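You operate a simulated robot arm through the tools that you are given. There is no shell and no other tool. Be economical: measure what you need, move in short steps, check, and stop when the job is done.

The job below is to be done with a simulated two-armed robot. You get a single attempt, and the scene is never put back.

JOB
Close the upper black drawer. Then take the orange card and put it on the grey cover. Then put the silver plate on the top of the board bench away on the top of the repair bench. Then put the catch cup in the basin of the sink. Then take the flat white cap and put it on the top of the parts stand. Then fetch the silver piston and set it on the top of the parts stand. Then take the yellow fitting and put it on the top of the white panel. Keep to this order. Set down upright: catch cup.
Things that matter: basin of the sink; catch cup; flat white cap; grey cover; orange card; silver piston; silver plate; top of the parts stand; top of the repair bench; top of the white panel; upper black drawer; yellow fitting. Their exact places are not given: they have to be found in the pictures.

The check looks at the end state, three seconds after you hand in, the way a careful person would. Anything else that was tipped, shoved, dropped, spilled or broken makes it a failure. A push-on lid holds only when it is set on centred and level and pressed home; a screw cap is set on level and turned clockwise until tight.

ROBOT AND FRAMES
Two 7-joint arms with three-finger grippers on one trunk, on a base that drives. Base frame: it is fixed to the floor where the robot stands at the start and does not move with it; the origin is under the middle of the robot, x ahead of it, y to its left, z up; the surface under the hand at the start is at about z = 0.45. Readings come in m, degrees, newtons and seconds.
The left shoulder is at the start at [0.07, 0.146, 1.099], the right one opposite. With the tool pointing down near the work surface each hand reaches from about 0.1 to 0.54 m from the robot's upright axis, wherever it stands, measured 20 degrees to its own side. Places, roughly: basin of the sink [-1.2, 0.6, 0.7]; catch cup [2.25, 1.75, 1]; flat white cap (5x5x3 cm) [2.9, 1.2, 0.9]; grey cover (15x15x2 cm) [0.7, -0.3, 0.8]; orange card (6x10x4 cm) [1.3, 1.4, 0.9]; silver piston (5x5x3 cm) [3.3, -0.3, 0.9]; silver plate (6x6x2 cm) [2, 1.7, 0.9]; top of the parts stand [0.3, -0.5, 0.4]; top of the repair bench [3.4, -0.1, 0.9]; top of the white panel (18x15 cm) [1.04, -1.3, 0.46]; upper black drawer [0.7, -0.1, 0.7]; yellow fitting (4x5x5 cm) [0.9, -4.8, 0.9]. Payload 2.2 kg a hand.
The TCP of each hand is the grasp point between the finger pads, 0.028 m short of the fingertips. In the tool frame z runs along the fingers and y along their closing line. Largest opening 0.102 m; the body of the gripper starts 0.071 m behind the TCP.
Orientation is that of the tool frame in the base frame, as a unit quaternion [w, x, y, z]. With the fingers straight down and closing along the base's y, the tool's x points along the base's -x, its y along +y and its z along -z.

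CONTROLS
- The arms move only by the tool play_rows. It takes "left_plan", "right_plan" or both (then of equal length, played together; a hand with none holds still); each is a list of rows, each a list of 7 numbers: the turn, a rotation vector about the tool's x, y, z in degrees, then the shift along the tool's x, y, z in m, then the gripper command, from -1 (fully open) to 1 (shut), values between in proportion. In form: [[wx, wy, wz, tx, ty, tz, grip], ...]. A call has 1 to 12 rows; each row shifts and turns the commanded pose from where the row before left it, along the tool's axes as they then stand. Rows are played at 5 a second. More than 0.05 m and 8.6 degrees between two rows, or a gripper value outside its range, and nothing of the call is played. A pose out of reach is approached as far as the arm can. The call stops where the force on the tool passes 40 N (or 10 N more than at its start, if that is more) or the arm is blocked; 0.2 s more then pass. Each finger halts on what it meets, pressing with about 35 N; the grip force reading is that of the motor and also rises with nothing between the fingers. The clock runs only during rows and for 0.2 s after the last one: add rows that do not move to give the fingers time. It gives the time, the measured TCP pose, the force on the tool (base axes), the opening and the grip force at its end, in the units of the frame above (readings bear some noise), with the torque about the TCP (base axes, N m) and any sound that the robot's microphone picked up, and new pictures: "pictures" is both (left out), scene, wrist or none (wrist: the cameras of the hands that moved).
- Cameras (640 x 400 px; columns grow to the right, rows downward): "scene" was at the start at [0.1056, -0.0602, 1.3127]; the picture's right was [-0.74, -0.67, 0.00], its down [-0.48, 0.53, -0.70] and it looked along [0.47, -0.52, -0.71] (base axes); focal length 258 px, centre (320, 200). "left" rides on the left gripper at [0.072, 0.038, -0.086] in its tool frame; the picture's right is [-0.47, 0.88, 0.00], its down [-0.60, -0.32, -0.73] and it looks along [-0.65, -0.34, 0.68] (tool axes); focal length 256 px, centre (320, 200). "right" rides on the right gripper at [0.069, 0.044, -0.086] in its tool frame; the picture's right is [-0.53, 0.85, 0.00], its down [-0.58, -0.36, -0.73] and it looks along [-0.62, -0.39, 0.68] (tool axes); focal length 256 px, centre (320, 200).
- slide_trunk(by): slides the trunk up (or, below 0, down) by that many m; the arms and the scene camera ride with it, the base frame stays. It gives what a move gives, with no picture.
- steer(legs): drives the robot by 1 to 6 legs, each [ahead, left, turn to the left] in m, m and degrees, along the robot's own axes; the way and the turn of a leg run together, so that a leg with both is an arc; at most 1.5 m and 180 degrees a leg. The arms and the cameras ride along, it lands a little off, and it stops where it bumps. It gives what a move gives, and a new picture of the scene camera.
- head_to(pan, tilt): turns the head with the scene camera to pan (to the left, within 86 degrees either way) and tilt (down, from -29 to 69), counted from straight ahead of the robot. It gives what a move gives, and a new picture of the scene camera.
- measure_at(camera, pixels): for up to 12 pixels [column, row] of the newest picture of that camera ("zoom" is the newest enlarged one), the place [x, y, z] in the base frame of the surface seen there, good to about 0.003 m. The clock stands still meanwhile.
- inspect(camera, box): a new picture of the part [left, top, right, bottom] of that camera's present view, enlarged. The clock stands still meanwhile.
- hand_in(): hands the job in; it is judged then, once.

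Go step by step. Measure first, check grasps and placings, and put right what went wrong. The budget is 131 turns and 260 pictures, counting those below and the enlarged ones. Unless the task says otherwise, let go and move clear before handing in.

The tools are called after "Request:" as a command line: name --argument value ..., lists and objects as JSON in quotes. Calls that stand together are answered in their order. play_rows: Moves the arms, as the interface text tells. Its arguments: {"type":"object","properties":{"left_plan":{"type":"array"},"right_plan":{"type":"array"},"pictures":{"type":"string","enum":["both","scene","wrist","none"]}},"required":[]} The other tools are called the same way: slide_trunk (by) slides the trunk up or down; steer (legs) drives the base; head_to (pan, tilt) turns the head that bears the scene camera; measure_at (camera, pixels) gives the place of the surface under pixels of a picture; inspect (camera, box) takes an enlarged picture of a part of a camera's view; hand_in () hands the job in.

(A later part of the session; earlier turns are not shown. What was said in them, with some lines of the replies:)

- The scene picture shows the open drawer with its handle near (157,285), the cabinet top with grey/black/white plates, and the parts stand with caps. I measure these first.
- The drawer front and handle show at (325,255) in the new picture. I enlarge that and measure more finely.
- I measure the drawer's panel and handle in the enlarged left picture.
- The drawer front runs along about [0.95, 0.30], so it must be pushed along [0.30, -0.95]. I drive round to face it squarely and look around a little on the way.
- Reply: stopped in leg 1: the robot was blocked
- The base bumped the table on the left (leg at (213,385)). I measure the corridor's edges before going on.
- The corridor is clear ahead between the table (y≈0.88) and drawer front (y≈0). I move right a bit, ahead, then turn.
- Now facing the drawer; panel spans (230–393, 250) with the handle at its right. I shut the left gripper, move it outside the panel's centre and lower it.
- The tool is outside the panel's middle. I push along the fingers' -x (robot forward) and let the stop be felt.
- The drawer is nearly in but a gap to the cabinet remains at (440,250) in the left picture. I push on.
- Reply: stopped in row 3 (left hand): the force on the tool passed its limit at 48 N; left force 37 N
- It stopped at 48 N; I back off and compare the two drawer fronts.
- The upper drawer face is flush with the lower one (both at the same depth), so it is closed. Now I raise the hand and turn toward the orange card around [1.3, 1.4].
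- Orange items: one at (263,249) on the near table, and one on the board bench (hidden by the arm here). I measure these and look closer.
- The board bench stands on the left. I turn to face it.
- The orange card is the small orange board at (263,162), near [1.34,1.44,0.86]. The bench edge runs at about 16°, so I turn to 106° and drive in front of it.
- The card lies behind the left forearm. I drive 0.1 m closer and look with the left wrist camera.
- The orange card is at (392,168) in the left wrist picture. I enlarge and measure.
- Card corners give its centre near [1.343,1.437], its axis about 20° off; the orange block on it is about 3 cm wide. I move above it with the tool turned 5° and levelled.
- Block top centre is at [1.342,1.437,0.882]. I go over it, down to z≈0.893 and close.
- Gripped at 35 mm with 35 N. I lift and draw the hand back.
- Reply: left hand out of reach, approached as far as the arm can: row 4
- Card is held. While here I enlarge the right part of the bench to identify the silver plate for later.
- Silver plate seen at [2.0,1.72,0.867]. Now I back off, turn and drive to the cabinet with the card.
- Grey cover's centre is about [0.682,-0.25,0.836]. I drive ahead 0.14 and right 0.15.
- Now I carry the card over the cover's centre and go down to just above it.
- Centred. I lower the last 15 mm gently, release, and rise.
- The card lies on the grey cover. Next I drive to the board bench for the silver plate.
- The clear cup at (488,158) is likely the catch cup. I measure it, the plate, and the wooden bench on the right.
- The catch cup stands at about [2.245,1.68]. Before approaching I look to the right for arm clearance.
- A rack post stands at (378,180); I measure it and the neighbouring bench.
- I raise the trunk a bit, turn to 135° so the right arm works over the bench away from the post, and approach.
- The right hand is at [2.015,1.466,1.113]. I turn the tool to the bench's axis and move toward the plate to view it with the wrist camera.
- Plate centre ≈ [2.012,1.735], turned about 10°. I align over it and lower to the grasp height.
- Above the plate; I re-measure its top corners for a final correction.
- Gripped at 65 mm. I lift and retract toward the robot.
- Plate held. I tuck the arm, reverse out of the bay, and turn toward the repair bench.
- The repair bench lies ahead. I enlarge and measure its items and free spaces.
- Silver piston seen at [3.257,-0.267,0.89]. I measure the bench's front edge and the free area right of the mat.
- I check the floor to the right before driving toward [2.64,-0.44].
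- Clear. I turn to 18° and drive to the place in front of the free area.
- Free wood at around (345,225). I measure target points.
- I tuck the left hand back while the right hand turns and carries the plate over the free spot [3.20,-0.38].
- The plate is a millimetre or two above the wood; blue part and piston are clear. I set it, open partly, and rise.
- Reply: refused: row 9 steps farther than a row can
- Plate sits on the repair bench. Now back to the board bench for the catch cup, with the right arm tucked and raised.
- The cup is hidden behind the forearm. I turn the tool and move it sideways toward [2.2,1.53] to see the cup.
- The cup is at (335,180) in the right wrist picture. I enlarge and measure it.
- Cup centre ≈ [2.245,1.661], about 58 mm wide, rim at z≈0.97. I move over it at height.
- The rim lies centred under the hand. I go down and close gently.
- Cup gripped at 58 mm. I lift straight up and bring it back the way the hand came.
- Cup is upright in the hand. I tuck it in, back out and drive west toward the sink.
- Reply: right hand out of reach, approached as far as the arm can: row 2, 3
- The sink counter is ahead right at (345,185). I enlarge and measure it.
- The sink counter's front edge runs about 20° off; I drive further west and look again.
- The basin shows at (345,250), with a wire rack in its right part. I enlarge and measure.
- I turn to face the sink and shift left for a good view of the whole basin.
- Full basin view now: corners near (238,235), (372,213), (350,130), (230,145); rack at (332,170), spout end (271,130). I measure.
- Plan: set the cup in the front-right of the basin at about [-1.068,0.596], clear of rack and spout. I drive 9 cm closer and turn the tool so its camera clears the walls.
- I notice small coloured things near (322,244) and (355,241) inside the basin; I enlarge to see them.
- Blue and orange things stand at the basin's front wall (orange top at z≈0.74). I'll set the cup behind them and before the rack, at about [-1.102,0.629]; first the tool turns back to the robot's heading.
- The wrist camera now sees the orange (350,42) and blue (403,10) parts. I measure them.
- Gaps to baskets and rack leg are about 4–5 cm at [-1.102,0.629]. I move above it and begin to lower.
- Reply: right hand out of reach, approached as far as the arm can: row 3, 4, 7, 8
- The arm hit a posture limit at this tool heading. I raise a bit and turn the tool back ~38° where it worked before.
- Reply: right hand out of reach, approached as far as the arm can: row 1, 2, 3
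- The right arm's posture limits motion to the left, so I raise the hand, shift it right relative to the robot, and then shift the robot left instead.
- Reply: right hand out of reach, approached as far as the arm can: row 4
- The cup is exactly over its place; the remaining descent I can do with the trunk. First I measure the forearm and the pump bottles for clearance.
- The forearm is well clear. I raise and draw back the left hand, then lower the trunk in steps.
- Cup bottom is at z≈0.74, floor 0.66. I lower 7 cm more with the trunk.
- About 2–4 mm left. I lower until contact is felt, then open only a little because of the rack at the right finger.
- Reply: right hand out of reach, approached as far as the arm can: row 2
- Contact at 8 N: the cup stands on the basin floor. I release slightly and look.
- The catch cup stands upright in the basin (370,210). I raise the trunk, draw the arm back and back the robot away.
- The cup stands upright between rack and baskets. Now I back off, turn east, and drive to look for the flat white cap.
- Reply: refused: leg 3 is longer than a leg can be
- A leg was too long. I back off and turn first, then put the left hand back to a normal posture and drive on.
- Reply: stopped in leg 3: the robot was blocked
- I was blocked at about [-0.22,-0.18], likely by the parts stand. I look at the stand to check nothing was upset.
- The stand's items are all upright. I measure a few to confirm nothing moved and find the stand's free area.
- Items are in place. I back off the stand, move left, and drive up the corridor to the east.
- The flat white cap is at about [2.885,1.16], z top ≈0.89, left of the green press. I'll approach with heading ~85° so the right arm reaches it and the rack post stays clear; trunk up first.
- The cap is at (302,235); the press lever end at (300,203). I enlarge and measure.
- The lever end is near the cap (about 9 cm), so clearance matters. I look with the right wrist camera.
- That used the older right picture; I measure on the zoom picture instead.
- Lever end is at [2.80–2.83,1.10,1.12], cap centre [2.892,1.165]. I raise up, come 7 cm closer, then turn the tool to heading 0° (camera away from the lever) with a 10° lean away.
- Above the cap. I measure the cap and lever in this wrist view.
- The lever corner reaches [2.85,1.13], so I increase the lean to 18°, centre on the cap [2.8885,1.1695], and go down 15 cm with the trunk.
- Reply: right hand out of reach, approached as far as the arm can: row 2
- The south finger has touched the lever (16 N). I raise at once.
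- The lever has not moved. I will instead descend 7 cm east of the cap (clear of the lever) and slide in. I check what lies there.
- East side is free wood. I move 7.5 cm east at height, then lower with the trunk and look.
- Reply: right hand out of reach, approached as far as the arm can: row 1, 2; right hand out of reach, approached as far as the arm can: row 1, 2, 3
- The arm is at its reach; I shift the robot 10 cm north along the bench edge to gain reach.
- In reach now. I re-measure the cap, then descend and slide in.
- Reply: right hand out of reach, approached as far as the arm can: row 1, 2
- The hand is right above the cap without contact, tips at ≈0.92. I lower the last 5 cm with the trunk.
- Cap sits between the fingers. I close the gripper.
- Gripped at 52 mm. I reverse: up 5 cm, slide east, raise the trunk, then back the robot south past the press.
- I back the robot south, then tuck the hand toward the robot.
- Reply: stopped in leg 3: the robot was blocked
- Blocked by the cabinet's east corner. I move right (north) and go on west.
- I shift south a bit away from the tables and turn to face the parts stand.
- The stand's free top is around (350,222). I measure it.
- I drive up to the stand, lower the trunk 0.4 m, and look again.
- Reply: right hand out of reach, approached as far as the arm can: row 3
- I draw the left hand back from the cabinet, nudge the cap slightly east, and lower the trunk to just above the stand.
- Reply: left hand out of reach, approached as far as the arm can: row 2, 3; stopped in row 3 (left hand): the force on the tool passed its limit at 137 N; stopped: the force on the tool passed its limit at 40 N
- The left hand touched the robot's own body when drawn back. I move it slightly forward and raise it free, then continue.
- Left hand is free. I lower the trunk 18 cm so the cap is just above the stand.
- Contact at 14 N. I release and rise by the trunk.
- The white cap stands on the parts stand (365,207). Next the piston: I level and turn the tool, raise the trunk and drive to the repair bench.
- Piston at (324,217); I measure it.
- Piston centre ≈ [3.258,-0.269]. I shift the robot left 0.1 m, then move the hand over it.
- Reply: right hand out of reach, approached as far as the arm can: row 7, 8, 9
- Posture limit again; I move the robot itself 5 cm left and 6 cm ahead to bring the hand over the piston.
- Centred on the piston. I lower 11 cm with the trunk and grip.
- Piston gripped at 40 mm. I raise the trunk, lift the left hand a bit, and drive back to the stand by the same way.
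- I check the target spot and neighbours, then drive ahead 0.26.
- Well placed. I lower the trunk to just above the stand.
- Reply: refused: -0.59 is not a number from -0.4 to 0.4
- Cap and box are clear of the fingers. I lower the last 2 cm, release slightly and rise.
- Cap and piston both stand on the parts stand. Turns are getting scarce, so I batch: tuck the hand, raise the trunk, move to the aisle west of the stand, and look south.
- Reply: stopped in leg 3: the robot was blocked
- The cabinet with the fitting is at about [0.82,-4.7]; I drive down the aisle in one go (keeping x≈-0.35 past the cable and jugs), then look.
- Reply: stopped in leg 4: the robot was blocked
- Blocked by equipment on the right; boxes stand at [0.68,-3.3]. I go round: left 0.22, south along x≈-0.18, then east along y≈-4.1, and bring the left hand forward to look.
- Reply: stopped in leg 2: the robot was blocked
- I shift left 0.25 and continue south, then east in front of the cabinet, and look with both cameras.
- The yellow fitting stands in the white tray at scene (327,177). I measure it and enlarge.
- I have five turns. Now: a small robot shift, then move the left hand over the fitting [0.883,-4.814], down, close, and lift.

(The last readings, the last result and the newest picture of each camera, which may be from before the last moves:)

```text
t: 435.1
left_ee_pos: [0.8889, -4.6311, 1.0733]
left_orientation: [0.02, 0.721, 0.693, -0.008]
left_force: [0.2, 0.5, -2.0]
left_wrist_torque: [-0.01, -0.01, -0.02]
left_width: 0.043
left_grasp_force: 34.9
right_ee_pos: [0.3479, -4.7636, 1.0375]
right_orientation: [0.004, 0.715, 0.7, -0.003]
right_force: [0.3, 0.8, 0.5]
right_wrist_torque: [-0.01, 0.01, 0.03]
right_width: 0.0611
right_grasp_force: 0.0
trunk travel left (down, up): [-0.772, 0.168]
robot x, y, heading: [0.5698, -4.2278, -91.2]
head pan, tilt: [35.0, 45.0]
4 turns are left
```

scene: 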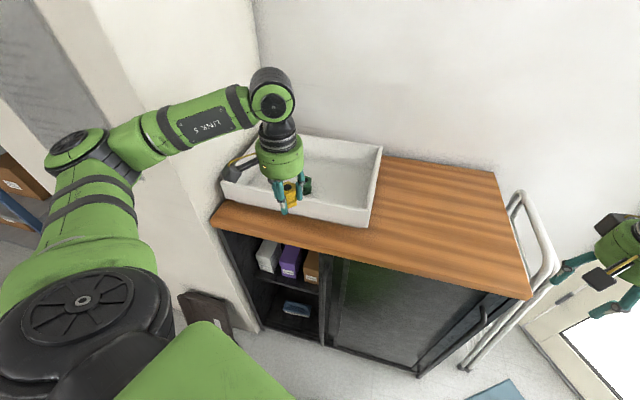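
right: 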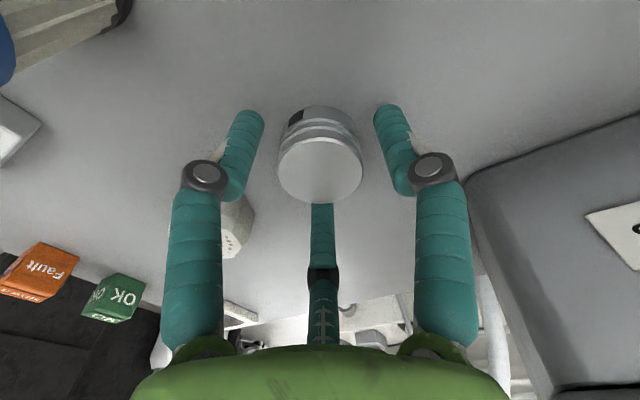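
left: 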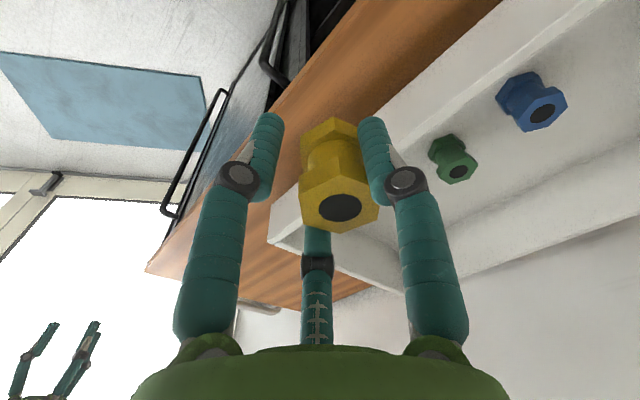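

The fitting is held (43 mm). With four turns left I drive the whole known way back round to the white panel in one go and look at it.

Request:
slide_trunk --by 0.15

Request:
steer --legs '[[0, -0.47, 0], [-1.4, 0, 0], [-0.35, 0, 0], [0, -0.25, 0], [-0.63, 0, 0], [0, -0.26, 0]]'

Request:
steer --legs '[[-1.4, 0, 0], [-0.6, 0, 0], [-0.2, 0.7, 0], [-0.12, 0.65, 0], [-0.1, 0.74, 0]]'

Request:
steer --legs '[[0.8, 0, 0], [0.45, 0, 0], [0, 0, -64], [0.3, 0, 0]]'

Request:
head_to --pan 29 --tilt 62

Request:
measure_at --camera "scene" --pixels '[[320, 200], [290, 200], [350, 200], [320, 170], [320, 230], [290, 170], [350, 170], [290, 230], [350, 230], [260, 200], [380, 200], [320, 260]]'

```text
t: 436.9
left_ee_pos: [0.888, -4.6328, 1.2225]
left_orientation: [0.02, 0.721, 0.693, -0.005]
left_force: [-0.7, -0.6, -1.4]
left_wrist_torque: [0.01, 0.04, 0.02]
left_width: 0.0428
left_grasp_force: 35.2
right_ee_pos: [0.3466, -4.7655, 1.1871]
right_orientation: [0.002, 0.714, 0.7, -0.002]
right_force: [-0.5, -0.5, 0.5]
right_wrist_torque: [-0.01, -0.02, 0.0]
right_width: 0.0612
right_grasp_force: 0.0
trunk travel left (down, up): [-0.922, 0.018]
robot x, y, heading: [0.5692, -4.2302, -91.6]
head pan, tilt: [35.0, 45.0]
```

```text
t: 454.1
left_ee_pos: [-0.0363, -2.2233, 1.2205]
left_orientation: [0.018, 0.718, 0.696, -0.007]
left_force: [-0.6, -0.2, -0.6]
left_wrist_torque: [0.0, -0.01, 0.01]
left_width: 0.0429
left_grasp_force: 35.1
right_ee_pos: [-0.5752, -2.362, 1.1879]
right_orientation: [0.002, 0.71, 0.704, -0.004]
right_force: [-0.7, 0.1, -0.3]
right_wrist_torque: [0.03, 0.05, -0.01]
right_width: 0.0609
right_grasp_force: 0.1
trunk travel left (down, up): [-0.922, 0.018]
robot x, y, heading: [-0.3641, -1.8202, -91.1]
head pan, tilt: [35.0, 45.0]
```

scene: 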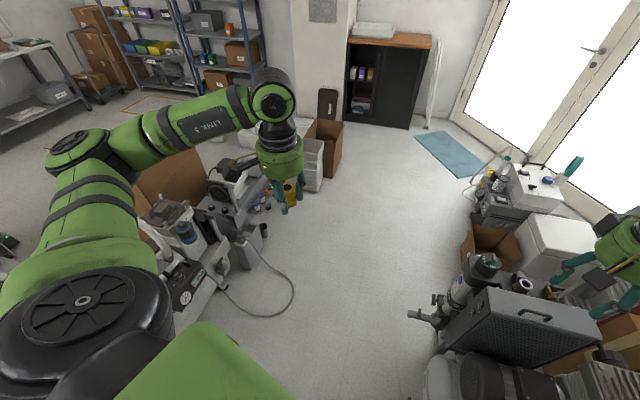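

```text
t: 474.5
left_ee_pos: [2.0815, 0.1745, 1.223]
left_orientation: [0.021, 0.711, 0.703, -0.005]
left_force: [-1.2, -0.5, -1.8]
left_wrist_torque: [0.03, 0.0, -0.01]
left_width: 0.0426
left_grasp_force: 34.9
right_ee_pos: [1.5426, 0.0257, 1.1862]
right_orientation: [0.003, 0.703, 0.712, -0.002]
right_force: [-0.5, 0.0, -0.1]
right_wrist_torque: [-0.01, -0.02, -0.01]
right_width: 0.0609
right_grasp_force: 0.0
trunk travel left (down, up): [-0.922, 0.018]
robot x, y, heading: [1.7489, 0.5718, -89.6]
head pan, tilt: [35.0, 45.0]
```

scene: 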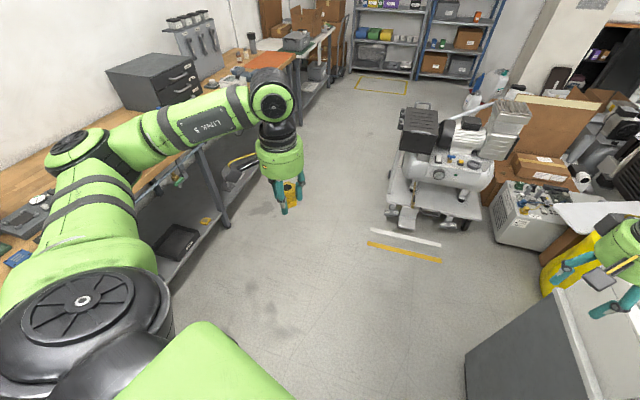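

```text
t: 485.5
left_ee_pos: [1.2974, -1.2875, 1.2221]
left_orientation: [0.015, 0.974, 0.224, -0.015]
left_force: [1.0, -0.1, -0.9]
left_wrist_torque: [-0.02, 0.0, -0.02]
left_width: 0.0422
left_grasp_force: 35.3
right_ee_pos: [0.9241, -0.874, 1.1884]
right_orientation: [0.002, 0.972, 0.235, -0.005]
right_force: [0.0, 0.5, -0.5]
right_wrist_torque: [0.02, 0.02, 0.0]
right_width: 0.0613
right_grasp_force: 0.0
trunk travel left (down, up): [-0.922, 0.018]
robot x, y, heading: [1.498, -0.8176, -153.3]
head pan, tilt: [35.0, 45.0]
```

scene: 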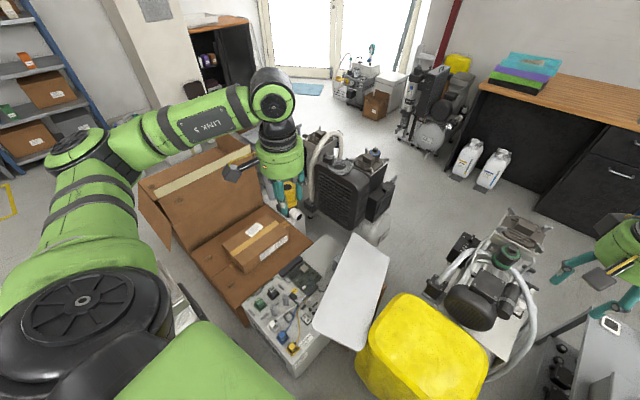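

```text
t: 486.3
left_ee_pos: [1.2959, -1.2887, 1.222]
left_orientation: [0.013, 0.974, 0.224, -0.014]
left_force: [-0.9, 0.2, -1.6]
left_wrist_torque: [0.0, -0.03, -0.02]
left_width: 0.0428
left_grasp_force: 35.3
right_ee_pos: [0.9224, -0.8764, 1.1869]
right_orientation: [0.001, 0.972, 0.235, -0.003]
right_force: [-0.3, 0.3, 0.2]
right_wrist_torque: [0.0, -0.01, 0.01]
right_width: 0.0614
right_grasp_force: 0.0
trunk travel left (down, up): [-0.922, 0.018]
robot x, y, heading: [1.5033, -0.8193, -153.0]
head pan, tilt: [29.0, 62.0]
```

scene: 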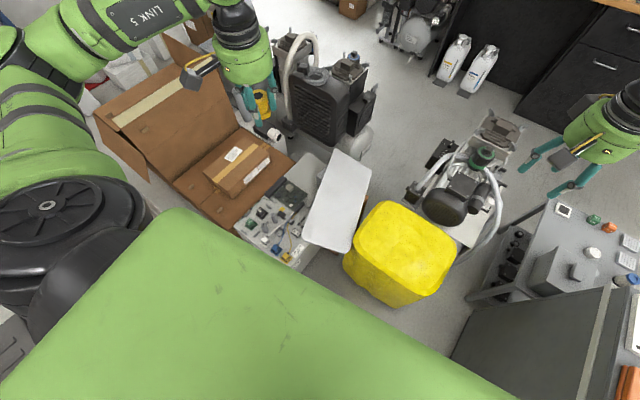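

```text
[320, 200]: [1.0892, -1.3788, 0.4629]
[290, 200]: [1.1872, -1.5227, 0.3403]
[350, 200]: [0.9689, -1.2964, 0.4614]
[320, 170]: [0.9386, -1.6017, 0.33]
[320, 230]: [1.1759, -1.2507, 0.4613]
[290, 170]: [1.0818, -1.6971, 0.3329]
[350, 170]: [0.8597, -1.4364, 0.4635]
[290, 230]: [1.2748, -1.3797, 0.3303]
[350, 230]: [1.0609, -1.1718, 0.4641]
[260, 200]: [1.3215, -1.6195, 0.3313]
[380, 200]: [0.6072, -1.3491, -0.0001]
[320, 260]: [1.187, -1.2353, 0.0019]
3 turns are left
```

The white panel is in view, z≈0.462, centre ≈[1.03,-1.30]. I shift the robot slightly, bring the left hand over the panel (raising the right hand out of the way), and lower to just above it.

Request:
steer --legs '[[0.08, -0.04, 0]]'

Request:
play_rows --left_plan '[[0, 0, 0, -0.041, -0.0169, 0.001, 1], [0, 0, 0, -0.041, -0.0169, 0.001, 1], [0, 0, 0, -0.041, -0.0169, 0.001, 1], [0, 0, 0, -0.041, -0.0169, 0.001, 1], [0, 0, 0, 0, 0, 0, 1], [0, 0, 0, 0, 0, 0, 1], [0, 0, 0, 0, 0, 0, 1], [0, 0, 0, 0, 0, 0, 1], [0, 0, 0, 0, 0, 0, 1], [0, 0, 0, 0, 0, 0, 1], [0, 0, 0, 0, 0, 0, 1]]' --right_plan '[[0, 0, 0, 0.045, 0, 0, -0.2], [0, 0, 0, 0.045, 0, 0, -0.2], [0, 0, 0, 0.045, 0, 0, -0.2], [0, 0, 0, 0.03, 0, 0, -0.2], [0, 0, 0, 0, 0, -0.04, -0.2], [0, 0, 0, 0, 0, -0.04, -0.2], [0, 0, 0, 0, 0, -0.04, -0.2], [0, 0, 0, 0, 0, -0.04, -0.2], [0, 0, 0, 0, 0, -0.04, -0.2], [0, 0, 0, 0, 0, -0.04, -0.2], [0, 0, 0, 0, 0, -0.04, -0.2]]' --pictures "none"

Request:
slide_trunk --by -0.4

Request:
slide_trunk --by -0.1

Request:
play_rows --left_plan '[[0, 0, 0, 0, 0, 0.04, 1], [0, 0, 0, 0, 0, 0.04, 1], [0, 0, 0, 0, 0, 0.04, 1], [0, 0, 0, 0, 0, 0.04, 1], [0, 0, 0, 0, 0, 0.03, 1], [0, 0, 0, 0, 0, 0.015, 1], [0, 0, 0, 0, 0, 0.01, 1], [0, 0, 0, 0, 0, 0, 1]]' --pictures "both"

Request:
measure_at --camera "left" --pixels '[[320, 60], [250, 60], [390, 60], [220, 120], [420, 120], [320, 20], [200, 200], [440, 200], [260, 250], [380, 250]]'

```text
t: 487.4
left_ee_pos: [1.2181, -1.2926, 1.2226]
left_orientation: [0.012, 0.974, 0.226, -0.018]
left_force: [1.5, 0.2, -1.5]
left_wrist_torque: [0.0, 0.08, 0.03]
left_width: 0.0424
left_grasp_force: 35.0
right_ee_pos: [0.8437, -0.8775, 1.1907]
right_orientation: [0.001, 0.972, 0.236, -0.006]
right_force: [1.1, -0.7, 0.3]
right_wrist_torque: [0.01, 0.08, -0.01]
right_width: 0.0614
right_grasp_force: 0.0
trunk travel left (down, up): [-0.922, 0.018]
robot x, y, heading: [1.412, -0.8152, -153.1]
head pan, tilt: [29.0, 62.0]
```

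scene: 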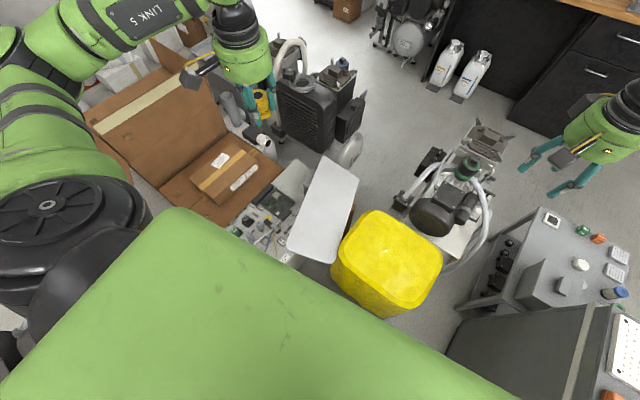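

```text
t: 489.8
left_ee_pos: [1.0351, -1.3084, 1.2184]
left_orientation: [0.014, 0.974, 0.225, -0.014]
left_force: [0.6, 0.4, -1.1]
left_wrist_torque: [0.04, 0.02, -0.01]
left_width: 0.0424
left_grasp_force: 34.2
right_ee_pos: [0.9886, -0.8003, 1.4656]
right_orientation: [0.001, 0.972, 0.237, -0.003]
right_force: [0.5, 0.0, -0.3]
right_wrist_torque: [-0.01, 0.0, -0.03]
right_width: 0.0613
right_grasp_force: 0.2
trunk travel left (down, up): [-0.922, 0.018]
robot x, y, heading: [1.4149, -0.8148, -152.9]
head pan, tilt: [29.0, 62.0]
```

```text
t: 493.6
left_ee_pos: [1.0343, -1.3076, 0.818]
left_orientation: [0.013, 0.974, 0.226, -0.015]
left_force: [0.1, 0.0, -1.5]
left_wrist_torque: [0.02, -0.03, -0.05]
left_width: 0.0427
left_grasp_force: 35.3
right_ee_pos: [0.9867, -0.7993, 1.0664]
right_orientation: [0.001, 0.972, 0.236, -0.003]
right_force: [-0.7, 0.0, -0.2]
right_wrist_torque: [0.03, 0.01, 0.0]
right_width: 0.0609
right_grasp_force: 0.1
trunk travel left (down, up): [-0.522, 0.418]
robot x, y, heading: [1.4132, -0.8136, -153.0]
head pan, tilt: [29.0, 62.0]
```

```text
t: 494.9
left_ee_pos: [1.0345, -1.3076, 0.7193]
left_orientation: [0.014, 0.974, 0.226, -0.014]
left_force: [-0.2, 0.2, -2.0]
left_wrist_torque: [0.03, -0.03, 0.02]
left_width: 0.0426
left_grasp_force: 35.4
right_ee_pos: [0.987, -0.8002, 0.9645]
right_orientation: [0.002, 0.972, 0.236, -0.003]
right_force: [-0.1, 0.6, -0.5]
right_wrist_torque: [-0.03, -0.01, -0.03]
right_width: 0.0612
right_grasp_force: 0.0
trunk travel left (down, up): [-0.422, 0.518]
robot x, y, heading: [1.418, -0.8192, -152.9]
head pan, tilt: [29.0, 62.0]
```

```text
t: 496.8
left_ee_pos: [1.0303, -1.314, 0.5035]
left_orientation: [0.014, 0.974, 0.226, -0.014]
left_force: [0.6, -0.3, -1.6]
left_wrist_torque: [0.02, 0.01, -0.01]
left_width: 0.0425
left_grasp_force: 35.0
right_ee_pos: [0.9868, -0.7998, 0.9653]
right_orientation: [0.001, 0.972, 0.236, -0.003]
right_force: [-0.8, 0.2, 0.7]
right_wrist_torque: [0.0, -0.01, 0.0]
right_width: 0.0609
right_grasp_force: 0.3
trunk travel left (down, up): [-0.422, 0.518]
robot x, y, heading: [1.416, -0.8168, -153.3]
head pan, tilt: [29.0, 62.0]
```

scene: 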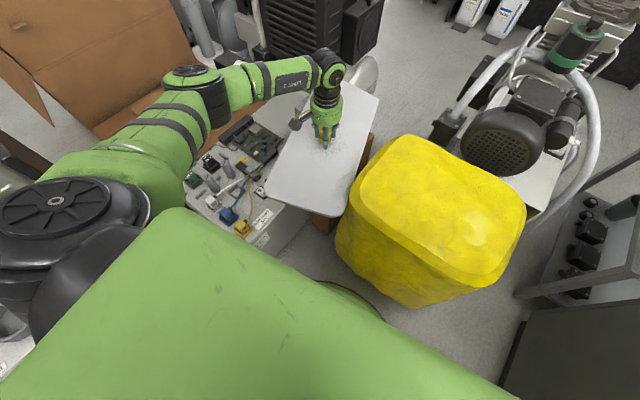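
left: 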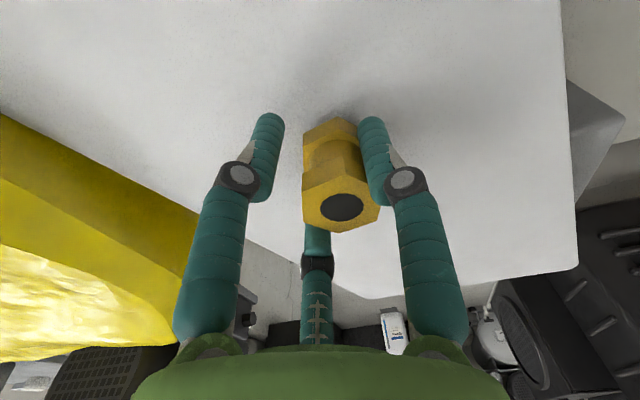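

```text
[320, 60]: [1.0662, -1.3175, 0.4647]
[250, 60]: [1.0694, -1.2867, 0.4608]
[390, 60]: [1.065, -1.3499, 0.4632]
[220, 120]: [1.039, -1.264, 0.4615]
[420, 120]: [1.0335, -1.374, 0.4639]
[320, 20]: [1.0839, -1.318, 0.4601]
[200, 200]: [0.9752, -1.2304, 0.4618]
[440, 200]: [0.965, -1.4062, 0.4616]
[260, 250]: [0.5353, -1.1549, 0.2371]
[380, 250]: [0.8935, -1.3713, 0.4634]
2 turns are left
```

The fitting is upright about 5 mm above the middle of the panel (z≈0.462). I set it down, release, and rise clear.

Request:
play_rows --left_plan '[[0, 0, 0, 0, 0, 0.003, 1], [0, 0, 0, 0, 0, 0.002, 1], [0, 0, 0, 0, 0, 0, 1], [0, 0, 0, 0, 0, 0, 0.0], [0, 0, 0, 0, 0, 0, -0.3], [0, 0, 0, 0, 0, 0, -0.5], [0, 0, 0, 0, 0, 0, -0.5], [0, 0, 0, 0, 0, -0.02, -0.5], [0, 0, 0, 0, 0, -0.04, -0.5], [0, 0, 0, 0, 0, -0.045, -0.5], [0, 0, 0, 0, 0, -0.045, -0.5], [0, 0, 0, 0, 0, -0.045, -0.5]]' --pictures "both"

```text
t: 499.4
left_ee_pos: [1.035, -1.3054, 0.6961]
left_orientation: [0.015, 0.974, 0.225, -0.015]
left_force: [-0.9, -0.2, -0.2]
left_wrist_torque: [0.01, 0.01, 0.0]
left_width: 0.0764
left_grasp_force: 0.0
right_ee_pos: [0.9877, -0.8005, 0.9671]
right_orientation: [0.002, 0.972, 0.236, -0.004]
right_force: [0.6, -0.5, 0.0]
right_wrist_torque: [0.0, 0.0, 0.0]
right_width: 0.0613
right_grasp_force: 0.0
trunk travel left (down, up): [-0.422, 0.518]
robot x, y, heading: [1.4118, -0.8165, -153.2]
head pan, tilt: [29.0, 62.0]
1 turns are left
```

scene: 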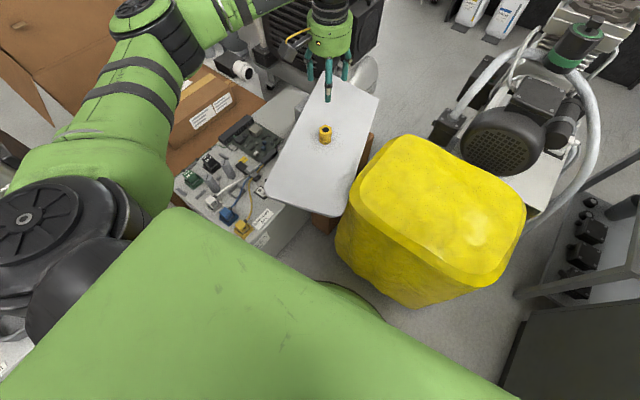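
left: 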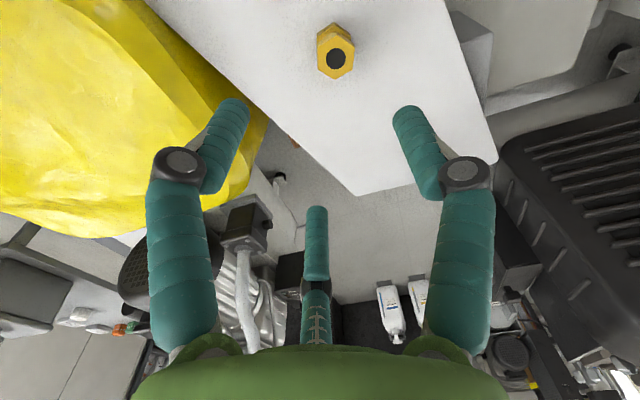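

The yellow fitting stands upright on the white panel (325,135) and both hands are clear, so I hand the job in.

Request:
hand_in

```text
The job is handed in.
```

I did all seven steps in the order given and handed the job in with both hands empty and clear. Each placing looked right in the pictures I took at the time, and the catch cup was upright in the basin.

- **Bumps:** the base was stopped several times by furniture: the test table, the cabinet and the parts stand, and things in the south aisle. I checked the parts stand after its first bump and nothing had moved. I did not look closely after the others.
- **Press lever:** while I was reaching for the white cap, a finger pressed the green press lever with about 16 N. It measured in the same place afterwards.
- **Left hand:** it once met a hard stop of 137 N when I drew it back. It looked like the robot's own body.
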